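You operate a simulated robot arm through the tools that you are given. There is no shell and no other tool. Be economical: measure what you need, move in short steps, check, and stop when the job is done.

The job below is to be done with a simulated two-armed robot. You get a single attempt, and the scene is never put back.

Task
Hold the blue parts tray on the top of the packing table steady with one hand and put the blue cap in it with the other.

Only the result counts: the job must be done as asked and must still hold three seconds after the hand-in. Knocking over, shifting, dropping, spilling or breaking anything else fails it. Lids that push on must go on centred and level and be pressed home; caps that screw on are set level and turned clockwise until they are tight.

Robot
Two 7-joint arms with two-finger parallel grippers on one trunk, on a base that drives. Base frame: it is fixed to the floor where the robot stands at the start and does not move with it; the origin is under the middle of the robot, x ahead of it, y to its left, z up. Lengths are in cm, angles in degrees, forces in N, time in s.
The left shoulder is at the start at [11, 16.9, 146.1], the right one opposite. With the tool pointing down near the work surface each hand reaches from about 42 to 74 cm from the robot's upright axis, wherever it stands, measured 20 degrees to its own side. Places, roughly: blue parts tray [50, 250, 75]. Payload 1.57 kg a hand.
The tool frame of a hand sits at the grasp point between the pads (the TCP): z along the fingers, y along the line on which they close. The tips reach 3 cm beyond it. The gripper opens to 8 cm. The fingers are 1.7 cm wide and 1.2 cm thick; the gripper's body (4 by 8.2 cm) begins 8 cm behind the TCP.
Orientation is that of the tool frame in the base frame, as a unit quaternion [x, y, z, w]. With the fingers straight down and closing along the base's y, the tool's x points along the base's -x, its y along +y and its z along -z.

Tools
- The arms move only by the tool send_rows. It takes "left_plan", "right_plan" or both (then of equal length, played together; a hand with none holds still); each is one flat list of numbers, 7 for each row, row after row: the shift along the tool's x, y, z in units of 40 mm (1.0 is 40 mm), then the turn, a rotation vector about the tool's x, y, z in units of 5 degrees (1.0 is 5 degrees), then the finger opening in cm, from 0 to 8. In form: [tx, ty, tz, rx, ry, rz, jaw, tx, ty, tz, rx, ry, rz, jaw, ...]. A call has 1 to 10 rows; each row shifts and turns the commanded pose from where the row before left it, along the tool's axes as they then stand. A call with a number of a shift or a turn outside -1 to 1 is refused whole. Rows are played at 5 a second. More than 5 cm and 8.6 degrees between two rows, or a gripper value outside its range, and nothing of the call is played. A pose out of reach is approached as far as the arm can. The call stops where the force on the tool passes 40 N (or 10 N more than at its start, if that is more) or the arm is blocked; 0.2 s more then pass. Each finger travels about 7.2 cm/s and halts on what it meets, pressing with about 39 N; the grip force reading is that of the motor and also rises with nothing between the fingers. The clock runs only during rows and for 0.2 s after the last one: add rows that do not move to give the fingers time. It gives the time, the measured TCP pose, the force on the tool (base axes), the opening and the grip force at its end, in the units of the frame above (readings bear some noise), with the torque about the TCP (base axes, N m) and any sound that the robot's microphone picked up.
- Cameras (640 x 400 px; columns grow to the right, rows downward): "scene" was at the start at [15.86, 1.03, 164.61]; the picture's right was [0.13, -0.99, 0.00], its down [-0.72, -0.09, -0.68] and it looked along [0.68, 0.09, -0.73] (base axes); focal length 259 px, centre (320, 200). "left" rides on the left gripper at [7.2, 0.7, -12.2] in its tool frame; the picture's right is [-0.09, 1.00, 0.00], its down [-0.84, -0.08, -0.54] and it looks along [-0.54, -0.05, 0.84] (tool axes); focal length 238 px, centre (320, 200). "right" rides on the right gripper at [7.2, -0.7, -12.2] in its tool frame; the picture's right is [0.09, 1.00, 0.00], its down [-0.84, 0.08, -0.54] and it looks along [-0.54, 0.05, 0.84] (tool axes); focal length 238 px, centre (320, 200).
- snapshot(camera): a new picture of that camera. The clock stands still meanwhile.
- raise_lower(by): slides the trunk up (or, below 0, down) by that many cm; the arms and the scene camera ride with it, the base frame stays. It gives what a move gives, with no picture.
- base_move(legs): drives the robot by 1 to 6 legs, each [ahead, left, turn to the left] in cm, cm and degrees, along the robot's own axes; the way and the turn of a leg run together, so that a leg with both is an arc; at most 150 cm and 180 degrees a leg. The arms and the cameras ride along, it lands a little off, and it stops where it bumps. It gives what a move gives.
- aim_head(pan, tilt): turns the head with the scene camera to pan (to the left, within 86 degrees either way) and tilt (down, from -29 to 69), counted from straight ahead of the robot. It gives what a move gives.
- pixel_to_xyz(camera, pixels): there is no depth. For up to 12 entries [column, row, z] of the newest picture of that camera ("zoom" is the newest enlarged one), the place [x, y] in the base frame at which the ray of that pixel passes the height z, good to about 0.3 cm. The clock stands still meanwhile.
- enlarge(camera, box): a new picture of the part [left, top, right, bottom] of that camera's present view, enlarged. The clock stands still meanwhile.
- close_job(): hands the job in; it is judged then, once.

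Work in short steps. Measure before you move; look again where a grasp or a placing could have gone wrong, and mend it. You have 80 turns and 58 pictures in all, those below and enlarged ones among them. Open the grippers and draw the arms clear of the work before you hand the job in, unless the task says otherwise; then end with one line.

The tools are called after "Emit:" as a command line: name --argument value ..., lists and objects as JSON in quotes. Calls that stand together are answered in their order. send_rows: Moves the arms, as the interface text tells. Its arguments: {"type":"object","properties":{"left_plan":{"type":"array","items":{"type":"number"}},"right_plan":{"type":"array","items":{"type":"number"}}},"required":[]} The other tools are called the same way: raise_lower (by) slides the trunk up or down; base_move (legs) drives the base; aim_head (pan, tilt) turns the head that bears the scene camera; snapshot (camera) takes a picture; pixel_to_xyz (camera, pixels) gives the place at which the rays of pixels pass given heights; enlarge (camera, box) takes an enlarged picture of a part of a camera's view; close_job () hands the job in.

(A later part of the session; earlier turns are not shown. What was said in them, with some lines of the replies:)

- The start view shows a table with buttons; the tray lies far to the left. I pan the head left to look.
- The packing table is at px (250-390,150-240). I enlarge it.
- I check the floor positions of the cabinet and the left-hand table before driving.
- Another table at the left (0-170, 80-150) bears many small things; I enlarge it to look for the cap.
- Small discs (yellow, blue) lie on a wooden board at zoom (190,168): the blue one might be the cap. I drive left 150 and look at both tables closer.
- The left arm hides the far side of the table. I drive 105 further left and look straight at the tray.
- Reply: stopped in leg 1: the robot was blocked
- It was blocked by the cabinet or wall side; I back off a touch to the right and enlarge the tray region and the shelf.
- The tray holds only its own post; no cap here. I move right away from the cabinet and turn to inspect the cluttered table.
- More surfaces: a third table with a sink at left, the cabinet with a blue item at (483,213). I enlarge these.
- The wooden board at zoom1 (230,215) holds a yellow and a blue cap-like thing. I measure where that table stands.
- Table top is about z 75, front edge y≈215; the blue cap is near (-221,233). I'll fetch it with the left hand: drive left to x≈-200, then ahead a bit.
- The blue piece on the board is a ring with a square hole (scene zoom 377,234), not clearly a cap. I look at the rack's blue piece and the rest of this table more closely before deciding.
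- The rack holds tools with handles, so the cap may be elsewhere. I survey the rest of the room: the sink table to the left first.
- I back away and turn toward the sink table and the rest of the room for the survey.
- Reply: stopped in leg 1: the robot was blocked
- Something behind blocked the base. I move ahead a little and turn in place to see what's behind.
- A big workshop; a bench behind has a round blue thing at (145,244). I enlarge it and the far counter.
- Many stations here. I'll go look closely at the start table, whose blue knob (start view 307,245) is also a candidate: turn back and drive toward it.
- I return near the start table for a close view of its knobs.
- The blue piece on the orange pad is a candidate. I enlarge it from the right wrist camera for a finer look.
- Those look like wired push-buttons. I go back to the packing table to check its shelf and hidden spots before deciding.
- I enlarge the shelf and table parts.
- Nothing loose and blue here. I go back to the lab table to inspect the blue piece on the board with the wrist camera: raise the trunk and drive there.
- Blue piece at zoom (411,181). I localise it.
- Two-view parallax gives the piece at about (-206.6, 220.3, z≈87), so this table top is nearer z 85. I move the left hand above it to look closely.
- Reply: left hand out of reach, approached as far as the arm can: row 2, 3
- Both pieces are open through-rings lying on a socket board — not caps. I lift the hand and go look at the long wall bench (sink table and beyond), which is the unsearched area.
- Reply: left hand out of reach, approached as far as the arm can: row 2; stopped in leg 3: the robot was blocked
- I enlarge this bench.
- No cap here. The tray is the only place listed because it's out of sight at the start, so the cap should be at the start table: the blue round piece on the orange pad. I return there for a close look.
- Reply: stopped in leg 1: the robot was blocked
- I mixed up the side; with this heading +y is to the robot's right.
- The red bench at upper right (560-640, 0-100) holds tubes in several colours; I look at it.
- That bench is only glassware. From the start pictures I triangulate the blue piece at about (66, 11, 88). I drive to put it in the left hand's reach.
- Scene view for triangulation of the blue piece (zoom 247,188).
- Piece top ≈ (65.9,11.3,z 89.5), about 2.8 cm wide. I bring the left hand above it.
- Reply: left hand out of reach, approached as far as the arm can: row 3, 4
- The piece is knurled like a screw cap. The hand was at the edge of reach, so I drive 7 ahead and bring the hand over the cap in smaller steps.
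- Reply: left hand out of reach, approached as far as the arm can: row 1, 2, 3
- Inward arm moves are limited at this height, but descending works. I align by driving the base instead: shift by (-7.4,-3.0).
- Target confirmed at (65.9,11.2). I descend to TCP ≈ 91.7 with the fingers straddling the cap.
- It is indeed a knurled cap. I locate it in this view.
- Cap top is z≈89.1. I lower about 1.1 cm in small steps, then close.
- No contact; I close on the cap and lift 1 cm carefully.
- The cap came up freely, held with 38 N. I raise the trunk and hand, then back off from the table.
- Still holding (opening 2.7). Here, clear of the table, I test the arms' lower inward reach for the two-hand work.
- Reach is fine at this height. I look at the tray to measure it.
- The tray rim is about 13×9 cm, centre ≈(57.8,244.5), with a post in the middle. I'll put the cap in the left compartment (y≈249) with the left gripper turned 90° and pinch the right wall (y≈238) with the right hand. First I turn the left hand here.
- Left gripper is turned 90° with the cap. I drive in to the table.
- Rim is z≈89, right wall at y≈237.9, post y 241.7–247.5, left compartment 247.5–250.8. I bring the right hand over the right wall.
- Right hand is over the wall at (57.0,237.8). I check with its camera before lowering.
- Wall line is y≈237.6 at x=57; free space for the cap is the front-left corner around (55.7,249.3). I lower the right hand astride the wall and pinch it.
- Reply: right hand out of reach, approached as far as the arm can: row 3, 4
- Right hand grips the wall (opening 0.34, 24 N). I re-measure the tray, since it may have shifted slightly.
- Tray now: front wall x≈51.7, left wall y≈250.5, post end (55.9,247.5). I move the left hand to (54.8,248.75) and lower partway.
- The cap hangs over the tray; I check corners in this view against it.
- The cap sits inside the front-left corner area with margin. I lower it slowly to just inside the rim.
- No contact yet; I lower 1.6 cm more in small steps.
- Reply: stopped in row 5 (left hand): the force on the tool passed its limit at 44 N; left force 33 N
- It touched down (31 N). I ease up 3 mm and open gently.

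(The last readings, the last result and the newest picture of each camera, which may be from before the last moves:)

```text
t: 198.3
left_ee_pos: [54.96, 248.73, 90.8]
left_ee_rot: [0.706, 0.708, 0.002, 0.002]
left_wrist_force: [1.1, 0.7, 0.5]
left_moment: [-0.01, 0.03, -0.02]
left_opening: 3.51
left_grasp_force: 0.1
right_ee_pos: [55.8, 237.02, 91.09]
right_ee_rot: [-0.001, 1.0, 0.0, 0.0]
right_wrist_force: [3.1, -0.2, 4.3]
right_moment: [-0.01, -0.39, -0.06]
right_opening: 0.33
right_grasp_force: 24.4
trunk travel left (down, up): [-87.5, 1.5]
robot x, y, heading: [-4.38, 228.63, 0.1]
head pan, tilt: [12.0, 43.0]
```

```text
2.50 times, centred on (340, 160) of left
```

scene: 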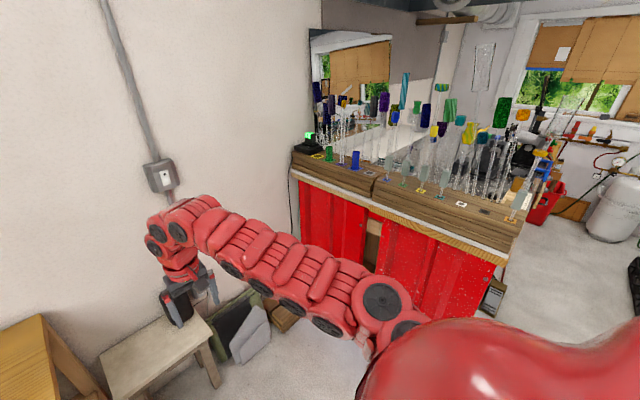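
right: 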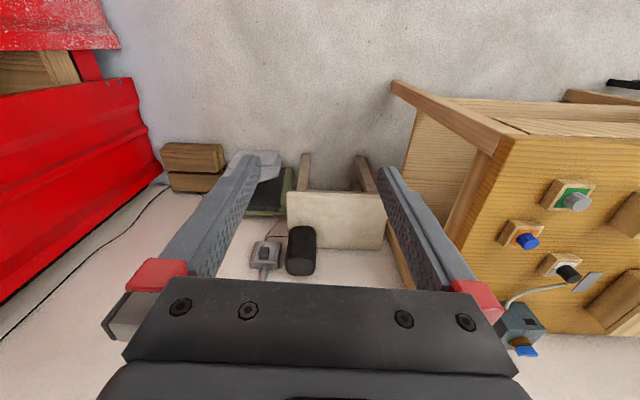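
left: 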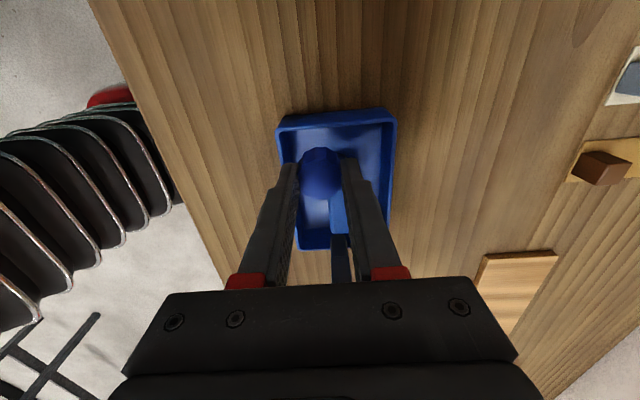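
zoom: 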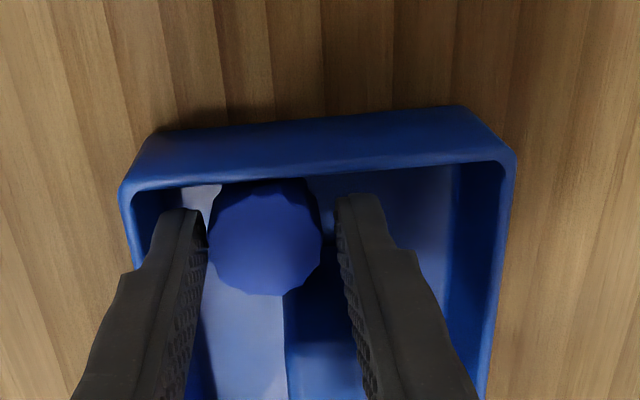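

The cap is free in the corner of the tray. I lift the left hand straight up while the right still holds, then release the tray and withdraw.

Emit:
send_rows --left_plan '[0, 0, -0.2, 0, 0, 0, 3.5, 0, 0, -0.4, 0, 0, 0, 3.5, 0, 0, -0.6, 0, 0, 0, 3.5, 0, 0, -0.7, 0, 0, 0, 3.5, 0, 0, -0.7, 0, 0, 0, 3.5, 0, 0, 0, 0, 0, 0, 3.5]' --right_plan '[0, 0, 0, 0, 0, 0, 0, 0, 0, 0, 0, 0, 0, 0, 0, 0, 0, 0, 0, 0, 0, 0, 0, 0, 0, 0, 0, 0, 0, 0, 0, 0, 0, 0, 0, 0, 0, 0, 0, 0, 0, 0]'

Emit:
send_rows --right_plan '[0, 0, 0, 0, 0, 0, 1, 0, 0, 0, 0, 0, 0, 2, 0, 0, 0, 0, 0, 0, 2.5, 0, 0, -0.3, 0, 0, 0, 2.5, 0, 0, -0.5, 0, 0, 0, 2.5, 0, 0, -0.7, 0, 0, 0, 2.5, 0, 0, -0.7, 0, 0, 0, 2.5, 0, 0, 0, 0, 0, 0, 2.5]'

Emit:
enlarge --camera "right" --box '[200, 40, 560, 265]'

```text
t: 199.7
left_ee_pos: [55.08, 248.89, 101.12]
left_ee_rot: [0.706, 0.709, 0.001, 0.0]
left_wrist_force: [0.4, -0.4, 0.4]
left_moment: [0.02, -0.01, 0.02]
left_opening: 3.52
left_grasp_force: 0.2
left hand out of reach, approached as far as the arm can: row 5
right_ee_pos: [55.74, 237.04, 90.93]
right_ee_rot: [-0.002, 1.0, -0.001, 0.0]
right_wrist_force: [-0.6, -1.6, 5.4]
right_moment: [-0.06, -0.17, -0.01]
right_opening: 0.36
right_grasp_force: 24.3
trunk travel left (down, up): [-87.5, 1.5]
robot x, y, heading: [-4.28, 228.5, 0.4]
head pan, tilt: [12.0, 43.0]
```

```text
t: 201.5
left_ee_pos: [55.26, 248.88, 100.86]
left_ee_rot: [0.706, 0.709, 0.0, 0.0]
left_wrist_force: [0.4, 0.0, 0.0]
left_moment: [0.02, 0.01, 0.01]
left_opening: 3.5
left_grasp_force: 0.0
right_ee_pos: [55.76, 237.05, 99.84]
right_ee_rot: [-0.001, 1.0, -0.001, 0.0]
right_wrist_force: [-0.6, -0.3, -0.1]
right_moment: [-0.03, 0.01, 0.01]
right_opening: 2.51
right_grasp_force: 0.1
trunk travel left (down, up): [-87.5, 1.5]
robot x, y, heading: [-4.39, 228.75, 0.2]
head pan, tilt: [12.0, 43.0]
```

```text
1.78 times, centred on (380, 152) of right
```

zoom: 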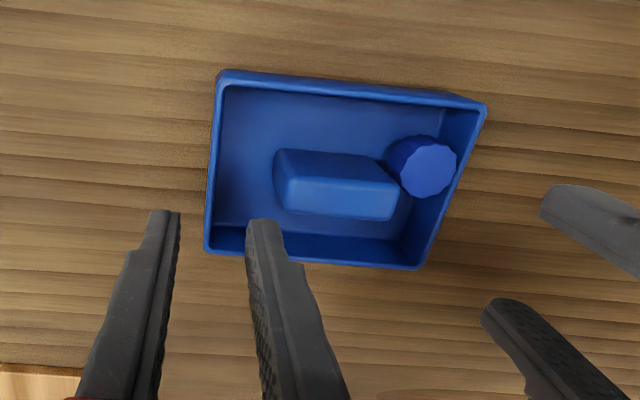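

The cap lies in the tray between post and left wall, the hands are clear above. I back off and open the grippers.

Emit:
base_move --legs '[[-40, 0, 0]]'

Emit:
send_rows --left_plan '[0, 0, 0, 0, 0, 0, 5, 0, 0, 0, 0, 0, 0, 8, 0, 0, 0, 0, 0, 0, 8]' --right_plan '[0, 0, 0, 0, 0, 0, 5, 0, 0, 0, 0, 0, 0, 8, 0, 0, 0, 0, 0, 0, 8]'

Emit:
enlarge --camera "scene" --box '[240, 140, 400, 260]'

```text
t: 204.0
left_ee_pos: [15.33, 248.43, 100.88]
left_ee_rot: [0.708, 0.706, 0.001, 0.001]
left_wrist_force: [0.1, 0.1, 0.0]
left_moment: [0.01, 0.01, 0.01]
left_opening: 3.5
left_grasp_force: 0.1
right_ee_pos: [15.91, 236.65, 99.65]
right_ee_rot: [0.0, 1.0, -0.001, 0.0]
right_wrist_force: [-0.2, -0.3, -0.2]
right_moment: [0.04, 0.0, -0.02]
right_opening: 2.49
right_grasp_force: 0.0
trunk travel left (down, up): [-87.5, 1.5]
robot x, y, heading: [-44.3, 228.5, -0.0]
head pan, tilt: [12.0, 43.0]
```

```text
t: 204.8
left_ee_pos: [15.31, 248.44, 101.13]
left_ee_rot: [0.708, 0.706, 0.001, 0.001]
left_wrist_force: [-0.1, 0.1, 0.1]
left_moment: [0.02, 0.0, -0.02]
left_opening: 8.0
left_grasp_force: 0.1
right_ee_pos: [15.76, 236.64, 99.91]
right_ee_rot: [0.0, 1.0, 0.001, 0.0]
right_wrist_force: [-0.1, -0.6, -0.5]
right_moment: [0.02, 0.02, 0.01]
right_opening: 8.04
right_grasp_force: 0.1
trunk travel left (down, up): [-87.5, 1.5]
robot x, y, heading: [-44.33, 228.21, -0.1]
head pan, tilt: [12.0, 43.0]
```

```text
3.33 times, centred on (320, 200) of scene
```

zoom: 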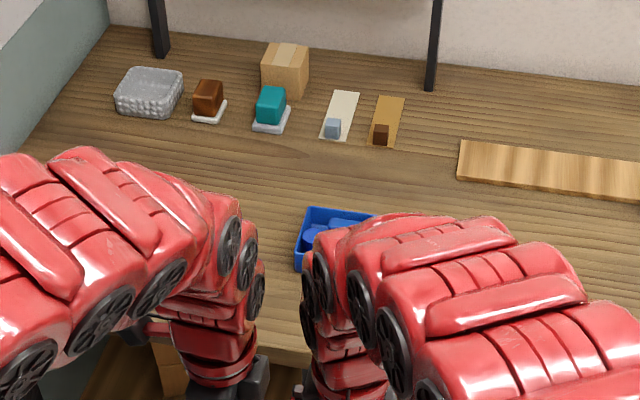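

The last view shows the cap in the tray and the rest of the table unchanged, and both hands are open and clear. I hand the job in.

Emit:
close_job

```text
The job is handed in.
```

The blue cap is in the blue parts tray on the packing table. The right hand pinched the tray's right wall while the left hand set the cap down, though the tray shifted about 1 cm when I gripped it. Both grippers are open and clear of the table.
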